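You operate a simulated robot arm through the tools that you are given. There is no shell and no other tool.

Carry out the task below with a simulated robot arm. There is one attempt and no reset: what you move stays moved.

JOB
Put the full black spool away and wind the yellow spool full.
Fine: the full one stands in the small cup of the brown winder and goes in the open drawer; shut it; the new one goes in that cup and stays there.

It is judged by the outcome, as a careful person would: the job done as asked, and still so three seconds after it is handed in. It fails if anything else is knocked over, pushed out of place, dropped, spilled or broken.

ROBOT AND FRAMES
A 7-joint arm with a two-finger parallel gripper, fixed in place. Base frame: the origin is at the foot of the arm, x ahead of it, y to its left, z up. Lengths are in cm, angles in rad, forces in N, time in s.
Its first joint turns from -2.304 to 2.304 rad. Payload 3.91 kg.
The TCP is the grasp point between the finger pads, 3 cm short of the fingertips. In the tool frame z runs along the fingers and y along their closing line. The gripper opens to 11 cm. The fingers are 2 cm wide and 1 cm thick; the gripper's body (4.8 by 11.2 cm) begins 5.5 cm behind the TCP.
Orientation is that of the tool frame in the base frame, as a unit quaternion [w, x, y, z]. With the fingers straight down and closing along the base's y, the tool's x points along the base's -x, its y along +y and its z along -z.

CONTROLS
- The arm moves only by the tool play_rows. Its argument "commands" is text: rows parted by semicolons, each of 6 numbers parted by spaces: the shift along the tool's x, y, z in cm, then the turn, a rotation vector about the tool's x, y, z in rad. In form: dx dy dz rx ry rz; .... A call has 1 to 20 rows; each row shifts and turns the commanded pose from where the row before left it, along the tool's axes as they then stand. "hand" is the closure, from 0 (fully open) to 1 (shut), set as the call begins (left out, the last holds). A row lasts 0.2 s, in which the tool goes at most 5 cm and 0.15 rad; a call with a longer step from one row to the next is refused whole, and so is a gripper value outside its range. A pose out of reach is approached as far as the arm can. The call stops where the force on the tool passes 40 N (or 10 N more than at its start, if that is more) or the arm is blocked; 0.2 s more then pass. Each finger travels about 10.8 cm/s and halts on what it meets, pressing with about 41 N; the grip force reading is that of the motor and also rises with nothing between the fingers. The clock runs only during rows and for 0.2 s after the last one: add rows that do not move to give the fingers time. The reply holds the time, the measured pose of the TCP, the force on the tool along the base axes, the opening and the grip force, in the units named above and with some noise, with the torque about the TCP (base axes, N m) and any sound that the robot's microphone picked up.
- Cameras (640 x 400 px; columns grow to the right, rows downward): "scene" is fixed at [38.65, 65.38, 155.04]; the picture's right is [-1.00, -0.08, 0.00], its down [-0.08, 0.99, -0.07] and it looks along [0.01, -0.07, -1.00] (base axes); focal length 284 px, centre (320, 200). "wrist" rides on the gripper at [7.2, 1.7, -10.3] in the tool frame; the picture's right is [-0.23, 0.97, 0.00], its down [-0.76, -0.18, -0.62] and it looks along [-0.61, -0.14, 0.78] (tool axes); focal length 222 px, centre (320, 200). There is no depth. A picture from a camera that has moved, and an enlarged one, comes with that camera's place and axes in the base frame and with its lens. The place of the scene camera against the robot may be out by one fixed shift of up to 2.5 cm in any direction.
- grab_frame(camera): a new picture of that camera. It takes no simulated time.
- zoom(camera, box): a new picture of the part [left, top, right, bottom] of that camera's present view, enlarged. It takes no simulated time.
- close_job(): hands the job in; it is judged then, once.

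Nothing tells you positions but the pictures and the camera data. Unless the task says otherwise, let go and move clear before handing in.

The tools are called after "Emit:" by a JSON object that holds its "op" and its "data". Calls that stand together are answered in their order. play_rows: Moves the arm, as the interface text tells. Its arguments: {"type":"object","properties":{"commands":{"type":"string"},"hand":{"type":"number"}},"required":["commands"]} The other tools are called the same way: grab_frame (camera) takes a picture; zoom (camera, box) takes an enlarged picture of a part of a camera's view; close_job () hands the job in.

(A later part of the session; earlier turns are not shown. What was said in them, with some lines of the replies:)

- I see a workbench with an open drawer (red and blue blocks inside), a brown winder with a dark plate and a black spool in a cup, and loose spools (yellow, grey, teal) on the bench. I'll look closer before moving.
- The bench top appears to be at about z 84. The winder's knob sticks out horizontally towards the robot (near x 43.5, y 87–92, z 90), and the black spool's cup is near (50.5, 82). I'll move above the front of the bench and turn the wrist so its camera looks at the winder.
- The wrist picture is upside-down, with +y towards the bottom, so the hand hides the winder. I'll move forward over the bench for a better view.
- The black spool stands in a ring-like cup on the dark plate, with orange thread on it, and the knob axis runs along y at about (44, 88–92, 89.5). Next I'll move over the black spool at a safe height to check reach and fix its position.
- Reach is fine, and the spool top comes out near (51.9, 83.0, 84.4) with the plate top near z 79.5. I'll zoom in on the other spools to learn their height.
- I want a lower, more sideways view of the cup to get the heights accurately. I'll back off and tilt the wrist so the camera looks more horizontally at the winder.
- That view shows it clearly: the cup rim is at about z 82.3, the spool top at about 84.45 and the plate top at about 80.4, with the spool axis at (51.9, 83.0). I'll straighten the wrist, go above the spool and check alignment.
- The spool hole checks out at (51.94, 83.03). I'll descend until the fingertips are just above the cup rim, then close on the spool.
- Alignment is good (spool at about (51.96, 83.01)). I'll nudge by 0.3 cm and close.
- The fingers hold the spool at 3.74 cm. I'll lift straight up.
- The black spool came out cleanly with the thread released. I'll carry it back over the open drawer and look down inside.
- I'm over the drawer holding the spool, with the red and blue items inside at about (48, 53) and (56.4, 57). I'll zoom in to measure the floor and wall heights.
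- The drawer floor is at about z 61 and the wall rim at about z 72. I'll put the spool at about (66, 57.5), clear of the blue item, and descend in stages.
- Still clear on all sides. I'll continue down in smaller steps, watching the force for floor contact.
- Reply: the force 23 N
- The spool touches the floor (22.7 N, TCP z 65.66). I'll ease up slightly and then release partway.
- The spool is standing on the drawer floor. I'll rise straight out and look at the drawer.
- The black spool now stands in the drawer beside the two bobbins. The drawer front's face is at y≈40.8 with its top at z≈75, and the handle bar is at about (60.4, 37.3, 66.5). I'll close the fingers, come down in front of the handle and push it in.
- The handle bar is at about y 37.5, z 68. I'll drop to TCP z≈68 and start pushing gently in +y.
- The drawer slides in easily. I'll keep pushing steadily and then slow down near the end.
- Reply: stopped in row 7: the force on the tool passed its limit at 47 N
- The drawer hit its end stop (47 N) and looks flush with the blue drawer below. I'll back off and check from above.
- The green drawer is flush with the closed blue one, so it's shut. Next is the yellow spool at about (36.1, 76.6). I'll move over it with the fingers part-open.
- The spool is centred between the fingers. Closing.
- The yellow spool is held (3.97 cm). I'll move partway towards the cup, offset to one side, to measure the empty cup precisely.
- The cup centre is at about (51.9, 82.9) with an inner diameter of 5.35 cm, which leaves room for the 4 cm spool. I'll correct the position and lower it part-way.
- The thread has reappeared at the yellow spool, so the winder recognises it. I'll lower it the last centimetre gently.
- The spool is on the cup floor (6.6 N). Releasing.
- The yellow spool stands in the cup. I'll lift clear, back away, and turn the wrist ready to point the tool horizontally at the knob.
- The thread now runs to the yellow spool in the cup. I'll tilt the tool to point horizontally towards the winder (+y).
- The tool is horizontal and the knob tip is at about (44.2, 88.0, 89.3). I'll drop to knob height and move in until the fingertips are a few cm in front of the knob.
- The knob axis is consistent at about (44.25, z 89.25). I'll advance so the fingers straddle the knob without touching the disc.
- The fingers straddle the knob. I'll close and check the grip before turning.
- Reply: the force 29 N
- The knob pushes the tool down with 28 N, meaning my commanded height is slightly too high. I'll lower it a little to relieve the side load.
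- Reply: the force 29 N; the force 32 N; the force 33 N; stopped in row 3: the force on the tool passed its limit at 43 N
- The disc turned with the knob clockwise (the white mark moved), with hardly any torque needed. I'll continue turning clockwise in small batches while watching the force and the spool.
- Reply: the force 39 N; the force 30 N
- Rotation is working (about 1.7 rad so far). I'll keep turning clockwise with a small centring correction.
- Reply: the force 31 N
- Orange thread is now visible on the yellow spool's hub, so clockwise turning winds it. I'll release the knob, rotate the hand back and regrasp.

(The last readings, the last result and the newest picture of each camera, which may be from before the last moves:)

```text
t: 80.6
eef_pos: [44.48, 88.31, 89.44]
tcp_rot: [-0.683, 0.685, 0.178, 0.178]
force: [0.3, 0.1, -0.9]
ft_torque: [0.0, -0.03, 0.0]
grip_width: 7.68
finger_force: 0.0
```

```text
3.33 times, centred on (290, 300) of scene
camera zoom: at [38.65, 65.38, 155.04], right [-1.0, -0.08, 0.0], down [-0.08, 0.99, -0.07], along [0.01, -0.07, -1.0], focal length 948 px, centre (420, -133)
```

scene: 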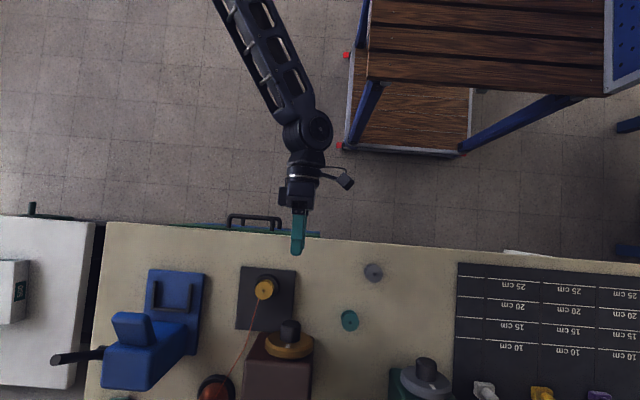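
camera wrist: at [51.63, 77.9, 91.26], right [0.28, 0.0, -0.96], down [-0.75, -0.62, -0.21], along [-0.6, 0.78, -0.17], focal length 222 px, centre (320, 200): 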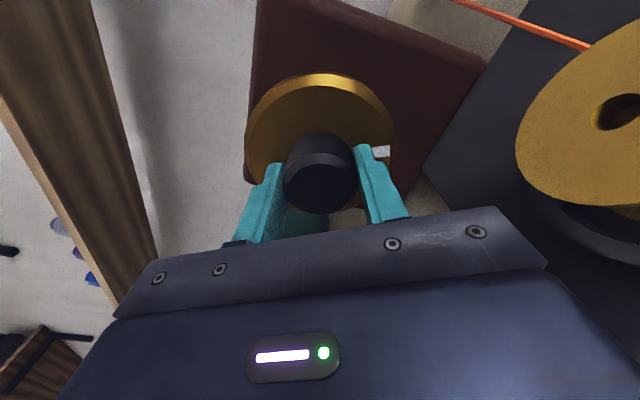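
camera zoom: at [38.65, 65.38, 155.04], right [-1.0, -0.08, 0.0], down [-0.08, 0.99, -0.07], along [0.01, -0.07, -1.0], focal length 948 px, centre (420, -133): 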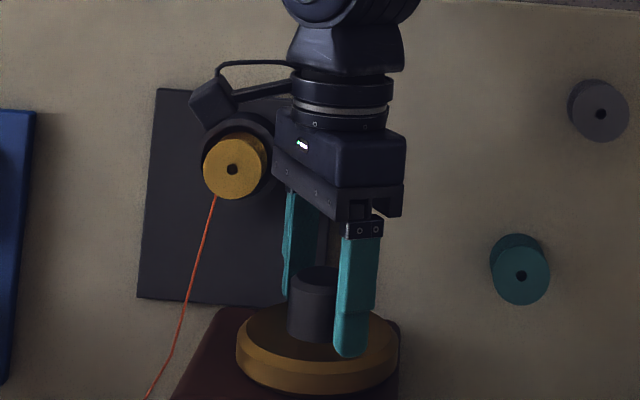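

Emit:
{"op": "play_rows", "data": {"commands": "0 0 0 0 0 -0.15; 0 0 0 0 0 -0.15; 0 0 0 0 0 -0.15; 0 0 0 0 0 -0.15; 0 0 0 0 0 -0.15; 0 0 0 0 0 -0.15; 0 0 0 0 0 -0.15; 0 0 0 0 0 -0.15; 0 0 0 0 0 -0.15; 0 0 0 0 0 -0.15; 0 0 0 0 0 -0.15; 0 0 0 0 0 -0.15; 0 0 0 0 0 -0.15; 0 0 0 0 0 -0.15; 0 0 0 0 0 -0.15; 0 0 0 0 0 -0.15; 0 0 0 0 0 -0.15; 0 0 0 0 0 -0.15; 0 0 0 0 0 0"}}

Emit:
{"op": "grab_frame", "data": {"camera": "wrist"}}

Emit:
{"op": "zoom", "data": {"camera": "scene", "box": [230, 240, 350, 360]}}

```text
t: 84.6
eef_pos: [44.52, 88.37, 89.44]
tcp_rot: [0.026, -0.024, 0.707, 0.706]
force: [-0.9, -0.2, 0.8]
ft_torque: [-0.04, 0.0, 0.0]
grip_width: 7.72
finger_force: 0.1
```

```text
taken
camera wrist: at [37.05, 78.06, 90.52], right [0.16, 0.0, 0.99], down [0.77, -0.62, -0.12], along [0.62, 0.78, -0.1], focal length 222 px, centre (320, 200)
```

wrist: 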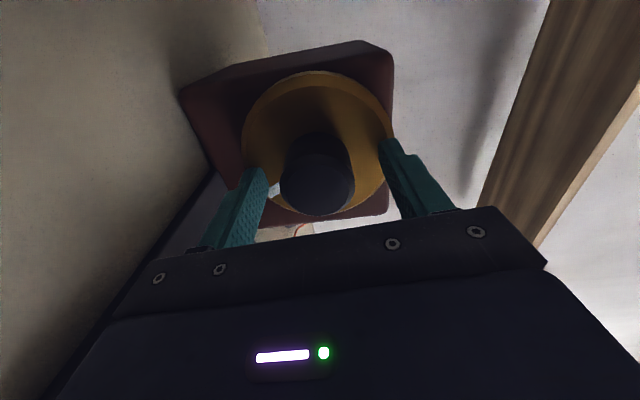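

```text
3.33 times, centred on (290, 300) of scene
camera zoom: at [38.65, 65.38, 155.04], right [-1.0, -0.08, 0.0], down [-0.08, 0.99, -0.07], along [0.01, -0.07, -1.0], focal length 948 px, centre (420, -133)
```

zoom: 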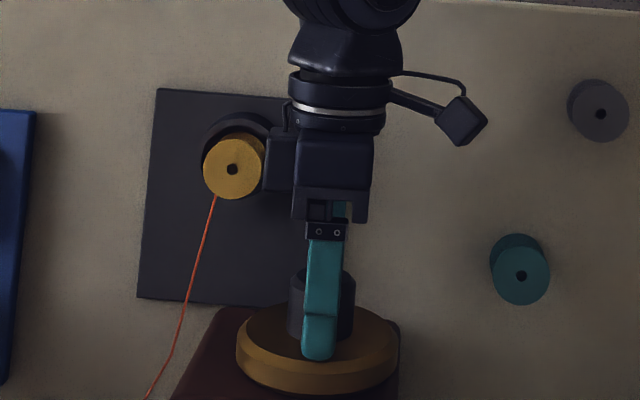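

Emit:
{"op": "play_rows", "data": {"commands": "0.05 -0.22 0 0 0 0; 0 0 0 0 0 0", "hand": 0.3}}

Emit:
{"op": "play_rows", "data": {"commands": "0 0 0 0 0 0; 0 0 0 0 0 0; 0 0 0 0 0 0", "hand": 1}}

```text
t: 85.2
eef_pos: [44.46, 88.34, 89.22]
tcp_rot: [0.024, -0.023, 0.707, 0.707]
force: [-0.6, -0.2, 0.0]
ft_torque: [0.02, -0.01, -0.01]
grip_width: 7.69
finger_force: 0.0
```

```text
t: 86.0
eef_pos: [44.46, 88.55, 89.08]
tcp_rot: [0.024, -0.023, 0.707, 0.707]
force: [-0.5, 0.4, 0.6]
ft_torque: [0.89, 0.01, 0.17]
grip_width: 4.36
finger_force: 45.2
```

The grip is well centred now (forces near zero). I'll make a longer clockwise stroke.

Emit:
{"op": "play_rows", "data": {"commands": "0 0 0 0 0 0.08; 0 0 0 0 0 0.1; 0 0 0 0 0 0.1; 0 0 0 0 0 0.1; 0 0 0 0 0 0.1; 0 0 0 0 0 0.1; 0 0 0 0 0 0.1; 0 0 0 0 0 0.1; 0 0 0 0 0 0.1; 0 0 0 0 0 0.1; 0 0 0 0 0 0.1; 0 0 0 0 0 0.1; 0 0 0 0 0 0.1; 0 0 0 0 0 0.1"}}

Emit:
{"op": "zoom", "data": {"camera": "scene", "box": [230, 240, 350, 360]}}

```text
t: 89.0
eef_pos: [44.45, 88.3, 89.33]
tcp_rot: [-0.431, 0.432, 0.56, 0.56]
force: [9.8, -3.1, 21.9]
ft_torque: [0.93, -0.03, 0.32]
grip_width: 4.35
finger_force: 44.7
```

```text
3.33 times, centred on (290, 300) of scene
camera zoom: at [38.65, 65.38, 155.04], right [-1.0, -0.08, 0.0], down [-0.08, 0.99, -0.07], along [0.01, -0.07, -1.0], focal length 948 px, centre (420, -133)
```

zoom: 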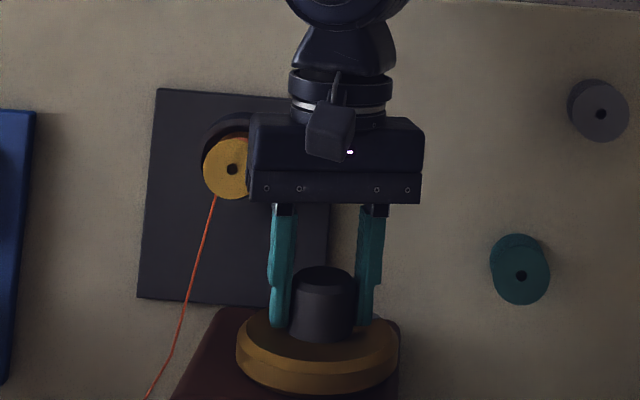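

Emit:
{"op": "play_rows", "data": {"commands": "0.1 0.1 0 0 0 0; 0 0 0 0 0 0.1; 0 0 0 0 0 0.1; 0 0 0 0 0 0.1; 0 0 0 0 0 0.1; 0 0 0 0 0 0.1; 0 0 0 0 0 0.1; 0 0 0 0 0 0.1; 0 0 0 0 0 0.1; 0 0 0 0 0 0.1; 0 0 0 0 0 0.1; 0 0 0 0 0 0.1; 0 0 0 0 0 0.1; 0 0 0 0 0 0.1; 0 0 0 0 0 0"}}

Emit:
{"op": "zoom", "data": {"camera": "scene", "box": [240, 265, 290, 305]}}

Emit:
{"op": "zoom", "data": {"camera": "wrist", "box": [480, 0, 640, 260]}}

```text
t: 92.2
eef_pos: [44.58, 88.4, 89.22]
tcp_rot: [-0.681, 0.684, 0.183, 0.185]
force: [14.4, 27.5, 4.0]
ft_torque: [0.97, 0.0, 0.26]
grip_width: 4.37
finger_force: 45.1
```

```text
10.00 times, centred on (265, 285) of scene
camera zoom: at [38.65, 65.38, 155.04], right [-1.0, -0.08, 0.0], down [-0.08, 0.99, -0.07], along [0.01, -0.07, -1.0], focal length 2843 px, centre (870, -650)
```

zoom: 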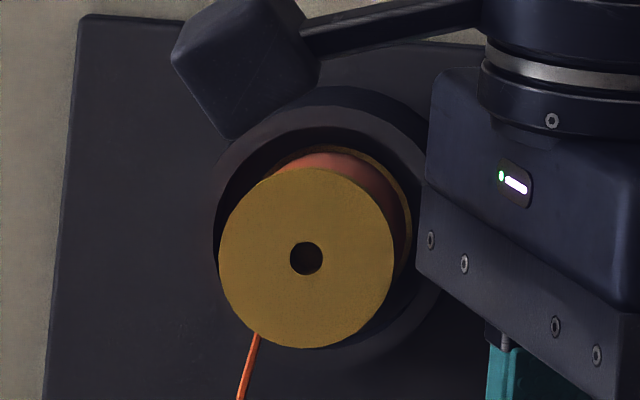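

```text
1.54 times, centred on (560, 130) of wrist
camera zoom: at [51.57, 77.92, 91.38], right [0.29, 0.0, -0.96], down [-0.75, -0.62, -0.23], along [-0.59, 0.78, -0.18], focal length 342 px, centre (-49, 308)
```

zoom: 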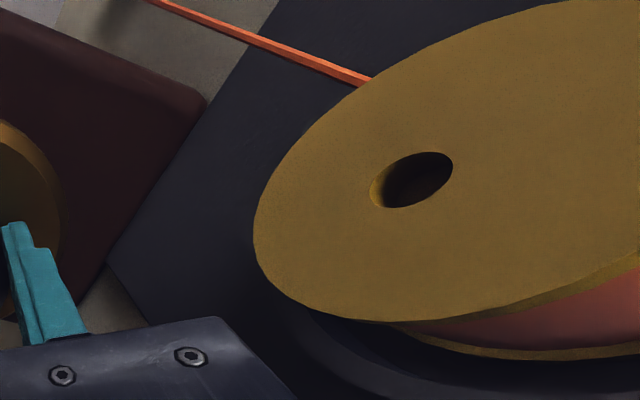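

After this stroke the thread reaches nearly to the flange rim. I'll zoom in to judge how full it is.

Emit:
{"op": "zoom", "data": {"camera": "wrist", "box": [560, 80, 640, 180]}}

Emit:
{"op": "zoom", "data": {"camera": "scene", "box": [252, 272, 282, 302]}}

Emit:
{"op": "grab_frame", "data": {"camera": "wrist"}}

```text
4.00 times, centred on (600, 130) of wrist
camera zoom: at [51.57, 77.92, 91.38], right [0.29, 0.0, -0.96], down [-0.75, -0.62, -0.23], along [-0.59, 0.78, -0.18], focal length 888 px, centre (-800, 480)
```

zoom: 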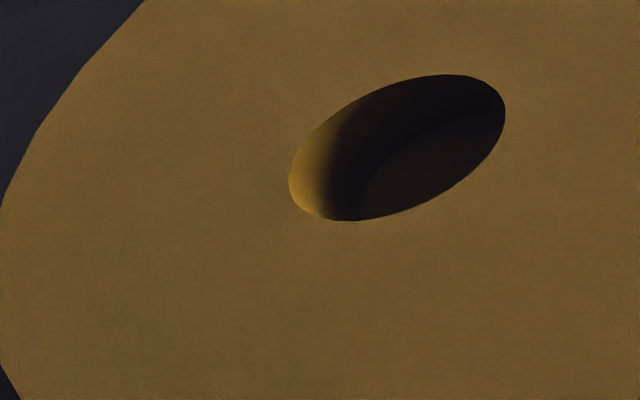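

```text
13.33 times, centred on (267, 287) of scene
camera zoom: at [38.65, 65.38, 155.04], right [-1.0, -0.08, 0.0], down [-0.08, 0.99, -0.07], along [0.01, -0.07, -1.0], focal length 3790 px, centre (1027, -960)
```

zoom: 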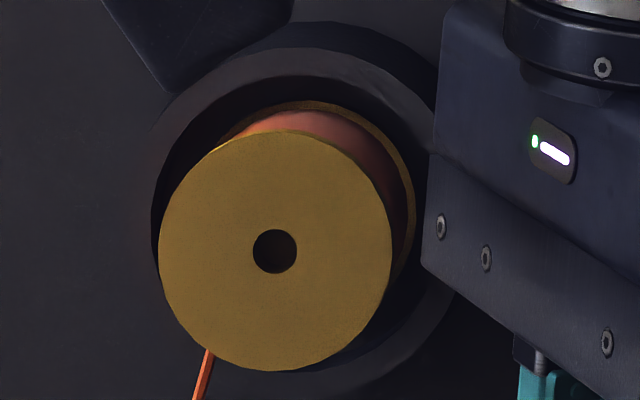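

```text
taken
camera wrist: at [51.57, 77.92, 91.38], right [0.29, 0.0, -0.96], down [-0.75, -0.62, -0.23], along [-0.59, 0.78, -0.18], focal length 222 px, centre (320, 200)
```

wrist: 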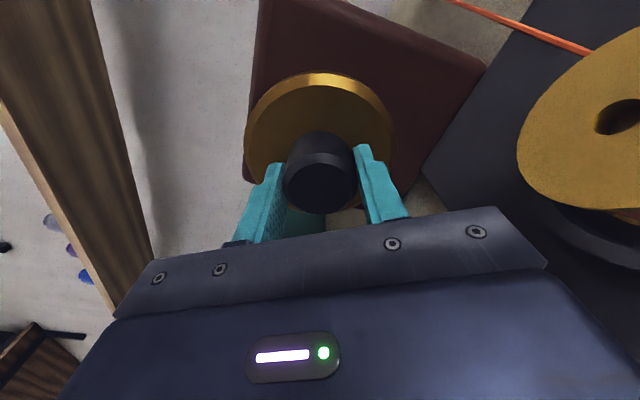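

The thread looks nearly level with the flange, similar to the black spool. I'll turn a bit further to see whether it still grows or has stopped.

Emit:
{"op": "play_rows", "data": {"commands": "0.02 0.05 0.03 0 0 0; 0 0 0 0 0 0.1; 0 0 0 0 0 0.1; 0 0 0 0 0 0.1; 0 0 0 0 0 0"}}

Emit:
{"op": "zoom", "data": {"camera": "scene", "box": [252, 272, 282, 302]}}

Emit:
{"op": "grab_frame", "data": {"camera": "wrist"}}

```text
t: 93.4
eef_pos: [44.52, 88.34, 89.19]
tcp_rot: [-0.701, 0.704, 0.079, 0.081]
force: [10.2, -11.9, 4.0]
ft_torque: [0.75, 0.01, 1.11]
grip_width: 4.38
finger_force: 44.8
```

```text
13.33 times, centred on (267, 287) of scene
camera zoom: at [38.65, 65.38, 155.04], right [-1.0, -0.08, 0.0], down [-0.08, 0.99, -0.07], along [0.01, -0.07, -1.0], focal length 3790 px, centre (1027, -960)
```

zoom: 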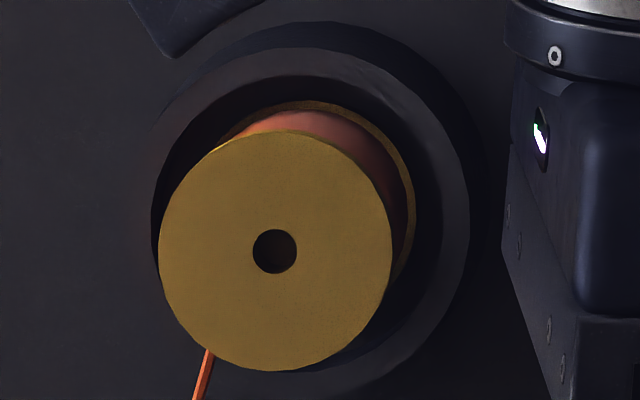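

```text
taken
camera wrist: at [51.9, 77.91, 89.16], right [0.0, 0.0, -1.0], down [-0.78, -0.62, 0.0], along [-0.62, 0.78, 0.0], focal length 222 px, centre (320, 200)
```

wrist: 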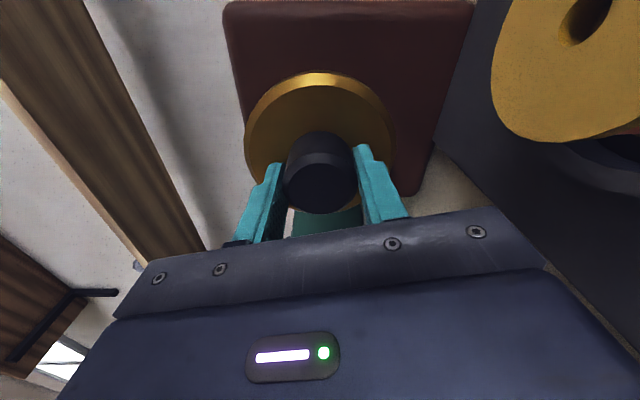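

Emit:
{"op": "zoom", "data": {"camera": "scene", "box": [264, 277, 274, 283]}}

Emit:
{"op": "zoom", "data": {"camera": "wrist", "box": [560, 80, 640, 180]}}

```text
16.00 times, centred on (269, 280) of scene
camera zoom: at [38.65, 65.38, 155.04], right [-1.0, -0.08, 0.0], down [-0.08, 0.99, -0.07], along [0.01, -0.07, -1.0], focal length 4548 px, centre (1136, -1080)
```

zoom: 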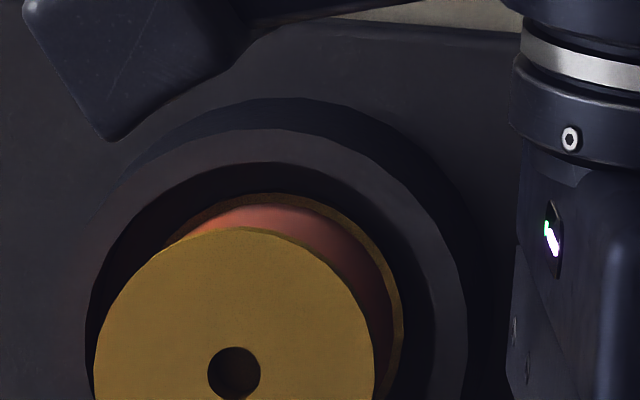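

```text
4.00 times, centred on (600, 130) of wrist
camera zoom: at [51.9, 77.91, 89.16], right [0.0, 0.0, -1.0], down [-0.78, -0.62, 0.0], along [-0.62, 0.78, 0.0], focal length 888 px, centre (-800, 480)
```

zoom: 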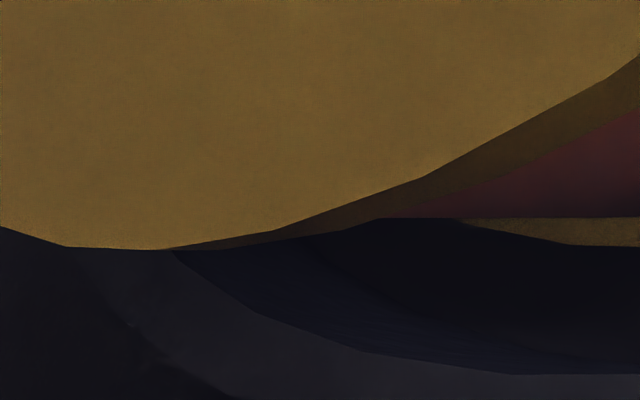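

The rim gap looks about the same as before, so it may already be full. I'll regrasp and turn a bit more with comparison pictures to be sure.

Emit:
{"op": "play_rows", "data": {"commands": "0 0 0 0 0 0; 0 0 0 0 0 0; 0 0 0 0 0 0", "hand": 0.3}}

Emit:
{"op": "play_rows", "data": {"commands": "0 0 0 0 0 -0.15; 0 0 0 0 0 -0.15; 0 0 0 0 0 -0.15; 0 0 0 0 0 -0.15; 0 0 0 0 0 -0.15; 0 0 0 0 0 -0.15; 0 0 0 0 0 -0.15; 0 0 0 0 0 -0.15; 0 0 0 0 0 -0.15; 0 0 0 0 0 -0.15; 0 0 0 0 0 -0.15; 0 0 0 0 0 -0.15; 0 0 0 0 0 -0.15; 0 0 0 0 0 -0.15; 0 0 0 0 0 -0.15; 0 0 0 0 0 -0.15; 0 0 0 0 0 -0.15; 0 0 0 0 0 -0.15; 0 0 0 0 0 -0.15; 0 0 0 0 0 0"}}

Emit:
{"op": "zoom", "data": {"camera": "scene", "box": [264, 277, 274, 283]}}

Emit:
{"op": "grab_frame", "data": {"camera": "wrist"}}

```text
t: 94.2
eef_pos: [44.59, 88.51, 89.14]
tcp_rot: [-0.701, 0.704, 0.08, 0.081]
force: [0.6, -0.4, 0.7]
ft_torque: [0.0, 0.03, 0.03]
grip_width: 7.68
finger_force: 0.1
```

```text
t: 98.4
eef_pos: [44.56, 88.5, 89.13]
tcp_rot: [-0.021, 0.024, 0.708, 0.706]
force: [-0.8, -0.1, 0.3]
ft_torque: [0.0, -0.01, 0.04]
grip_width: 7.68
finger_force: 0.0
```

```text
16.00 times, centred on (269, 280) of scene
camera zoom: at [38.65, 65.38, 155.04], right [-1.0, -0.08, 0.0], down [-0.08, 0.99, -0.07], along [0.01, -0.07, -1.0], focal length 4548 px, centre (1136, -1080)
```

zoom: 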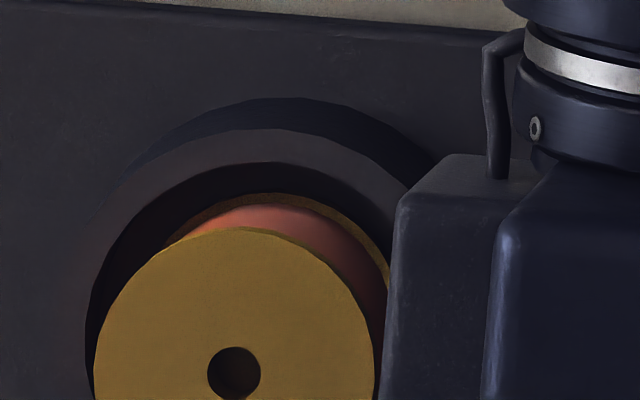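

```text
taken
camera wrist: at [37.28, 77.99, 91.31], right [0.29, 0.0, 0.96], down [0.75, -0.63, -0.22], along [0.6, 0.78, -0.18], focal length 222 px, centre (320, 200)
```

wrist: 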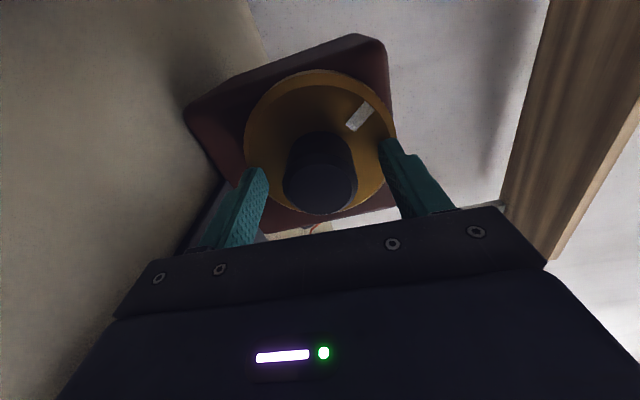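

Emit:
{"op": "play_rows", "data": {"commands": "0 0.03 -0.1 0 0 0; 0 0 0 0 0 0", "hand": 0.3}}

Emit:
{"op": "play_rows", "data": {"commands": "0 0 0 0 0 0; 0 0 0 0 0 0; 0 0 0 0 0 0", "hand": 1}}

Emit:
{"op": "play_rows", "data": {"commands": "0 0 0 0 0 0.08; 0 0 0 0 0 0.1; 0 0 0 0 0 0.1; 0 0 0 0 0 0.1; 0 0 0 0 0 0.1; 0 0 0 0 0 0"}}

Emit:
{"op": "zoom", "data": {"camera": "scene", "box": [264, 277, 274, 283]}}

```text
t: 99.0
eef_pos: [44.49, 88.29, 89.06]
tcp_rot: [-0.023, 0.023, 0.708, 0.706]
force: [0.0, -0.1, 0.3]
ft_torque: [0.0, 0.0, 0.02]
grip_width: 7.71
finger_force: 0.0
```

```text
t: 99.8
eef_pos: [44.62, 88.32, 89.27]
tcp_rot: [-0.022, 0.024, 0.708, 0.706]
force: [-0.5, -0.8, -3.6]
ft_torque: [0.4, -0.02, -0.11]
grip_width: 4.36
finger_force: 44.8
```

```text
t: 101.2
eef_pos: [44.47, 88.34, 89.32]
tcp_rot: [-0.189, 0.191, 0.682, 0.68]
force: [-4.5, 6.0, -13.0]
ft_torque: [0.21, 0.04, -0.75]
grip_width: 4.39
finger_force: 44.9
```

```text
16.00 times, centred on (269, 280) of scene
camera zoom: at [38.65, 65.38, 155.04], right [-1.0, -0.08, 0.0], down [-0.08, 0.99, -0.07], along [0.01, -0.07, -1.0], focal length 4548 px, centre (1136, -1080)
```

zoom: 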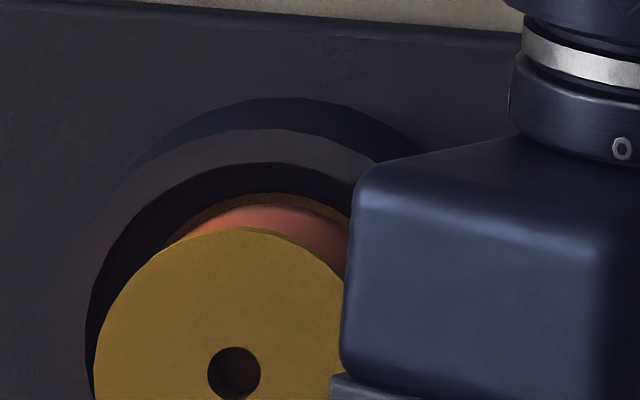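

The rim gap hasn't changed after another 0.5 rad, so it looks full. I'll finish the full revolution with a little extra for certainty and compare once more.

Emit:
{"op": "play_rows", "data": {"commands": "0 -0.05 0 0 0 0; 0 0 0 0 0 0.1; 0 0 0 0 0 0.1; 0 0 0 0 0 0.1; 0 0 0 0 0 0.1; 0 0 0 0 0 0.1; 0 0 0 0 0 0"}}

Emit:
{"op": "zoom", "data": {"camera": "scene", "box": [264, 277, 274, 283]}}

Emit:
{"op": "zoom", "data": {"camera": "scene", "box": [230, 240, 350, 360]}}

```text
t: 102.8
eef_pos: [44.54, 88.32, 89.13]
tcp_rot: [-0.352, 0.353, 0.614, 0.612]
force: [-4.9, -7.8, -4.7]
ft_torque: [0.73, -0.01, 0.6]
grip_width: 4.36
finger_force: 45.2
```

```text
16.00 times, centred on (269, 280) of scene
camera zoom: at [38.65, 65.38, 155.04], right [-1.0, -0.08, 0.0], down [-0.08, 0.99, -0.07], along [0.01, -0.07, -1.0], focal length 4548 px, centre (1136, -1080)
```

zoom: 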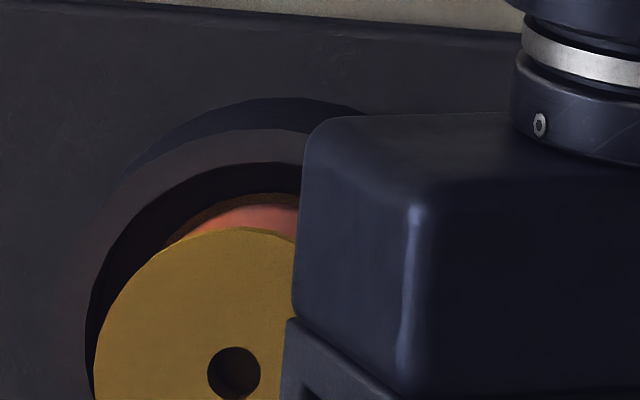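

```text
3.33 times, centred on (290, 300) of scene
camera zoom: at [38.65, 65.38, 155.04], right [-1.0, -0.08, 0.0], down [-0.08, 0.99, -0.07], along [0.01, -0.07, -1.0], focal length 948 px, centre (420, -133)
```

zoom: 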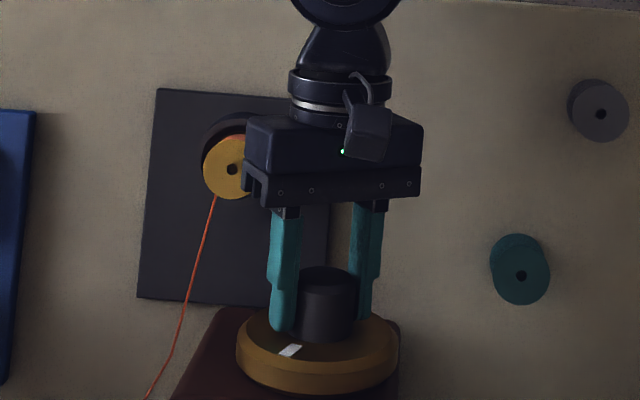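

The gap is unchanged over more than a full revolution, so the spool is wound full. I'll release the knob and back straight out.

Emit:
{"op": "play_rows", "data": {"commands": "0 0 0 0 0 0; 0 0 0 0 0 0; 0 0 0 0 0 0", "hand": 0.3}}

Emit:
{"op": "play_rows", "data": {"commands": "0 0 -1.5 0 0 0; 0 0 -2.5 0 0 0; 0 0 -3 0 0 0; 0 0 -3.5 0 0 0; 0 0 -3.5 0 0 0; 0 0 -3.5 0 0 0; 0 0 -3.5 0 0 0; 0 0 0 0 0 0"}}

Emit:
{"op": "grab_frame", "data": {"camera": "wrist"}}

Emit:
{"op": "zoom", "data": {"camera": "scene", "box": [190, 220, 390, 400]}}

```text
t: 103.6
eef_pos: [44.48, 88.36, 89.17]
tcp_rot: [-0.352, 0.354, 0.613, 0.612]
force: [-0.2, -0.2, 0.0]
ft_torque: [0.03, 0.01, 0.02]
grip_width: 7.71
finger_force: 0.1
```

```text
t: 105.4
eef_pos: [44.79, 67.21, 89.2]
tcp_rot: [-0.351, 0.354, 0.612, 0.614]
force: [0.5, 0.4, 0.3]
ft_torque: [-0.01, -0.01, -0.03]
grip_width: 7.69
finger_force: 0.1
```

```text
taken
camera wrist: at [42.47, 56.77, 96.31], right [0.96, 0.0, 0.29], down [0.23, -0.63, -0.75], along [0.18, 0.78, -0.6], focal length 222 px, centre (320, 200)
```

wrist: 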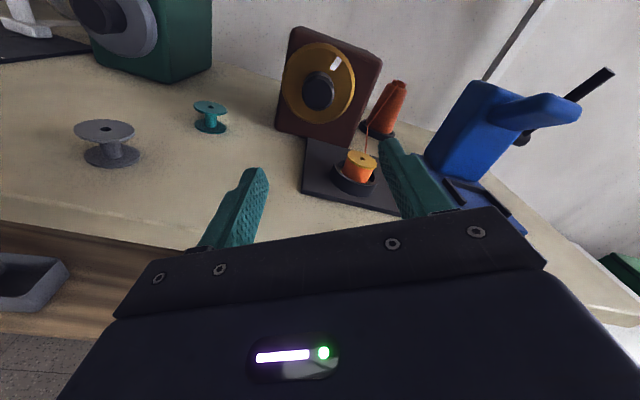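

```text
2.22 times, centred on (290, 310) of scene
camera zoom: at [38.65, 65.38, 155.04], right [-1.0, -0.08, 0.0], down [-0.08, 0.99, -0.07], along [0.01, -0.07, -1.0], focal length 632 px, centre (387, -44)
```

zoom: 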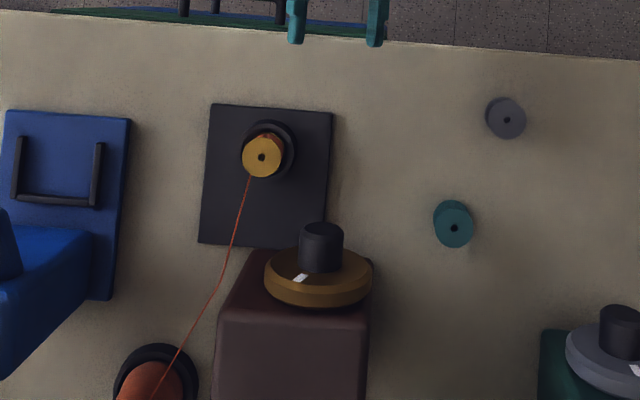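

Emit:
{"op": "zoom", "data": {"camera": "wrist", "box": [325, 140, 395, 200]}}

Emit:
{"op": "grab_frame", "data": {"camera": "scene"}}

Emit:
{"op": "zoom", "data": {"camera": "scene", "box": [150, 190, 350, 260]}}

```text
6.67 times, centred on (360, 170) of wrist
camera zoom: at [42.47, 56.77, 96.31], right [0.96, 0.0, 0.29], down [0.23, -0.63, -0.75], along [0.18, 0.78, -0.6], focal length 1481 px, centre (53, 400)
```

zoom: 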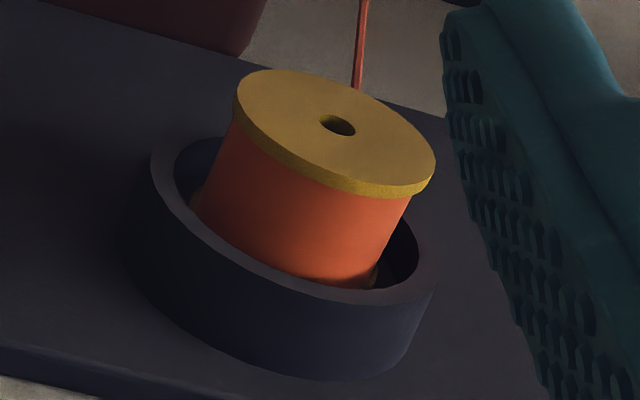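

```text
taken
```

scene: 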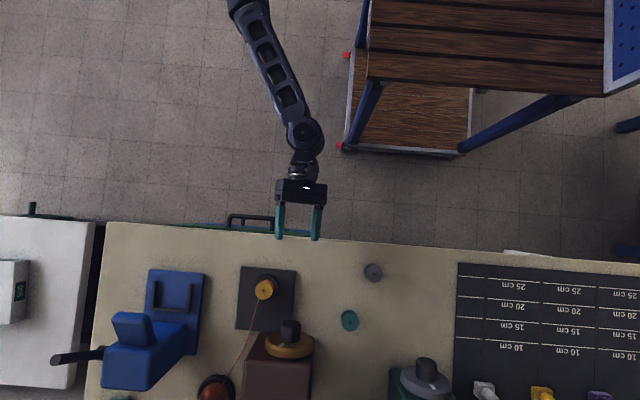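

```text
3.20 times, centred on (250, 225) of scene
camera zoom: at [38.65, 65.38, 155.04], right [-1.0, -0.08, 0.0], down [-0.08, 0.99, -0.07], along [0.01, -0.07, -1.0], focal length 910 px, centre (544, 120)
```

zoom: 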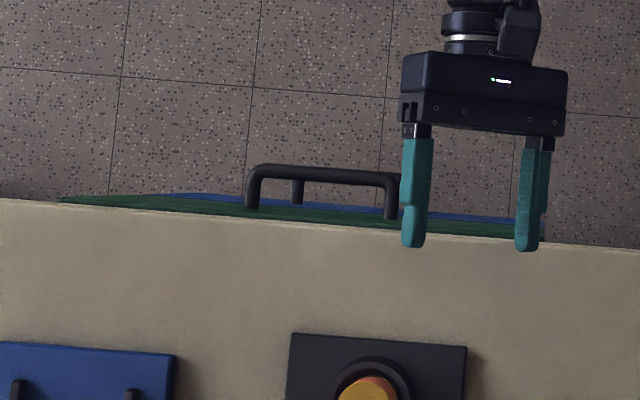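

The yellow spool is full and seated in the cup, and everything else looks in place. I'll back off to a neutral pose and double-check the drawer is fully shut.

Emit:
{"op": "play_rows", "data": {"commands": "0 0 -4 0 0 0; 0 0 -4 0 0 0; 0 0 0 0 0 -0.13; 0 0 0 0 0 -0.13; 0 0 0 0 0 -0.13; 0 0 0 0 0 -0.13; 0 0 0 0 0 -0.13; 0 0 0 0 0 -0.13; 0 0 0 0 0 -0.13; 0 0 0 0 0 -0.13; 0 4 0 0 0 0; 0 4 0 0 0 0; 0 0 0 0 0 0"}}

Emit:
{"op": "play_rows", "data": {"commands": "0 0 0 0.1428 0 0; 0 0 0 0.1428 0 0; 0 0 0 0.1428 0 0; 0 0 0 0.1428 0 0; 0 0 0 0.1428 0 0; 0 0 0 0.1428 0 0; 0 0 0 0.1428 0 0; 0 0 0 0.1428 0 0; 0 0 0 0.1428 0 0; 0 0 0 0.1428 0 0; 0 0 0 0.1428 0 0; 3 0 -1 0 0 0; 3 0 -1 0 0 0; 3 0 -1 0 0 0; 3 0 -1 0 0 0; 0 0 0 0 0 0"}}

Emit:
{"op": "grab_frame", "data": {"camera": "wrist"}}

Emit:
{"op": "grab_frame", "data": {"camera": "scene"}}

```text
t: 108.2
eef_pos: [44.66, 59.47, 97.62]
tcp_rot: [-0.001, 0.002, 0.707, 0.707]
force: [0.8, 0.0, 0.3]
ft_torque: [0.03, 0.0, 0.0]
grip_width: 7.73
finger_force: 0.1
```

```text
t: 111.6
eef_pos: [32.42, 59.32, 101.45]
tcp_rot: [-0.002, 0.001, 1.0, -0.001]
force: [0.4, 0.0, -0.4]
ft_torque: [0.02, -0.02, 0.04]
grip_width: 7.69
finger_force: 0.1
```

```text
taken
camera wrist: at [25.13, 60.99, 111.83], right [0.23, 0.97, 0.0], down [0.76, -0.18, 0.62], along [0.6, -0.14, -0.78], focal length 222 px, centre (320, 200)
```

wrist: 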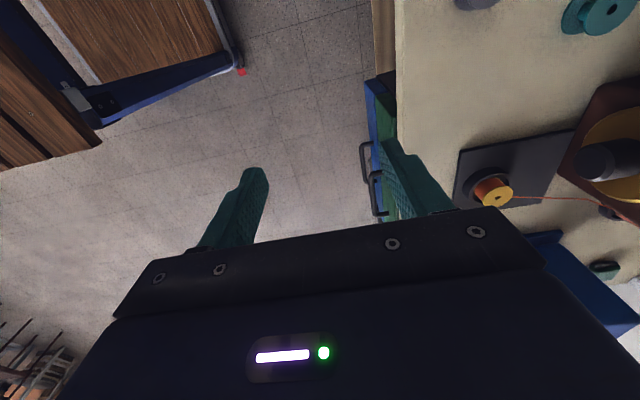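

```text
taken
```

scene: 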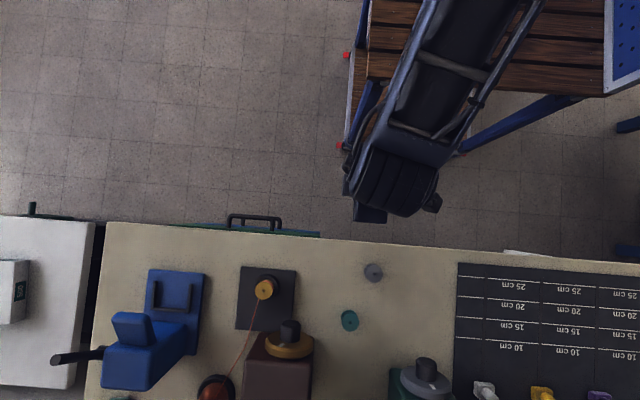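

Emit:
{"op": "zoom", "data": {"camera": "wrist", "box": [340, 60, 440, 220]}}

Emit:
{"op": "zoom", "data": {"camera": "scene", "box": [290, 220, 340, 250]}}

Emit:
{"op": "zoom", "data": {"camera": "scene", "box": [165, 210, 215, 240]}}

```text
2.50 times, centred on (390, 140) of wrist
camera zoom: at [25.13, 60.99, 111.83], right [0.23, 0.97, 0.0], down [0.76, -0.18, 0.62], along [0.6, -0.14, -0.78], focal length 555 px, centre (145, 350)
```

zoom: 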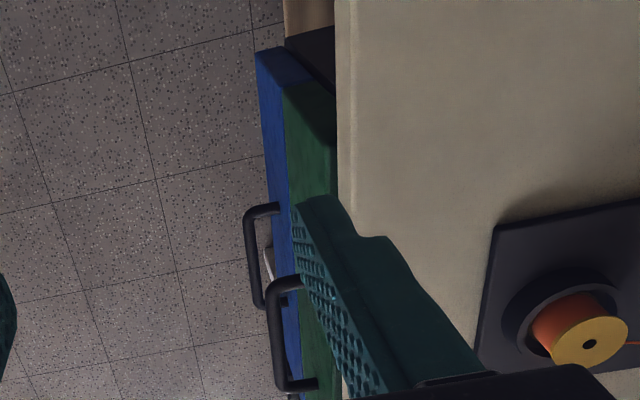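

```text
12.80 times, centred on (315, 235) of scene
camera zoom: at [38.65, 65.38, 155.04], right [-1.0, -0.08, 0.0], down [-0.08, 0.99, -0.07], along [0.01, -0.07, -1.0], focal length 3639 px, centre (384, -248)
```

zoom: 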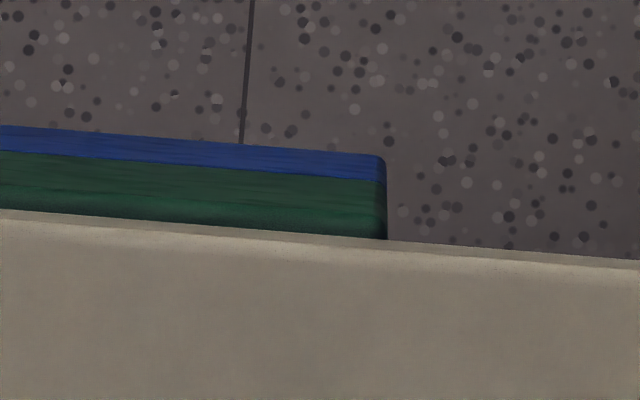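

```text
12.80 times, centred on (190, 225) of scene
camera zoom: at [38.65, 65.38, 155.04], right [-1.0, -0.08, 0.0], down [-0.08, 0.99, -0.07], along [0.01, -0.07, -1.0], focal length 3639 px, centre (1984, -120)
```

zoom: 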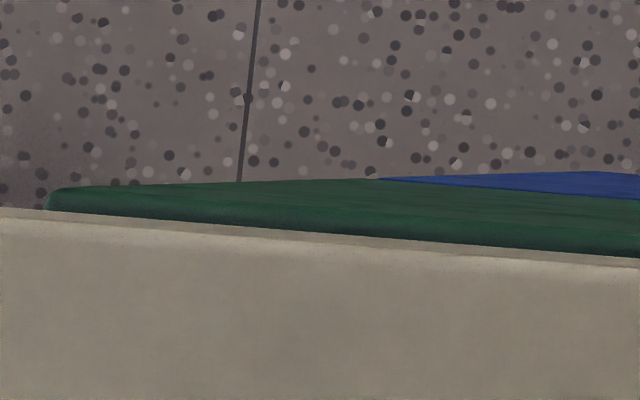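

The drawer front is flush with the closed drawer below it, and the black spool is inside. The full yellow spool sits in the winder's cup, nothing else has moved, and the gripper is open and clear. I'm handing the job in.

Emit:
{"op": "close_job", "data": {}}

```text
The job is handed in.
```

The full black spool is in the drawer, the drawer is shut, and the yellow spool is wound full and standing in the brown winder's cup.

- **Black spool:** I stood it on the drawer floor, clear of the red and blue items. I couldn't see inside once the drawer was closed.
- **Drawer:** I pushed it to its end stop. Its front is flush with the closed blue drawer below.
- **Yellow spool:** I turned the winder's knob clockwise a little more than one full turn. The thread stopped growing before the end and fills the spool nearly to the flange rim, about like the black one was.
- **Everything else:** the grey and teal spools and the other equipment look undisturbed. The gripper is open and clear of the bench.
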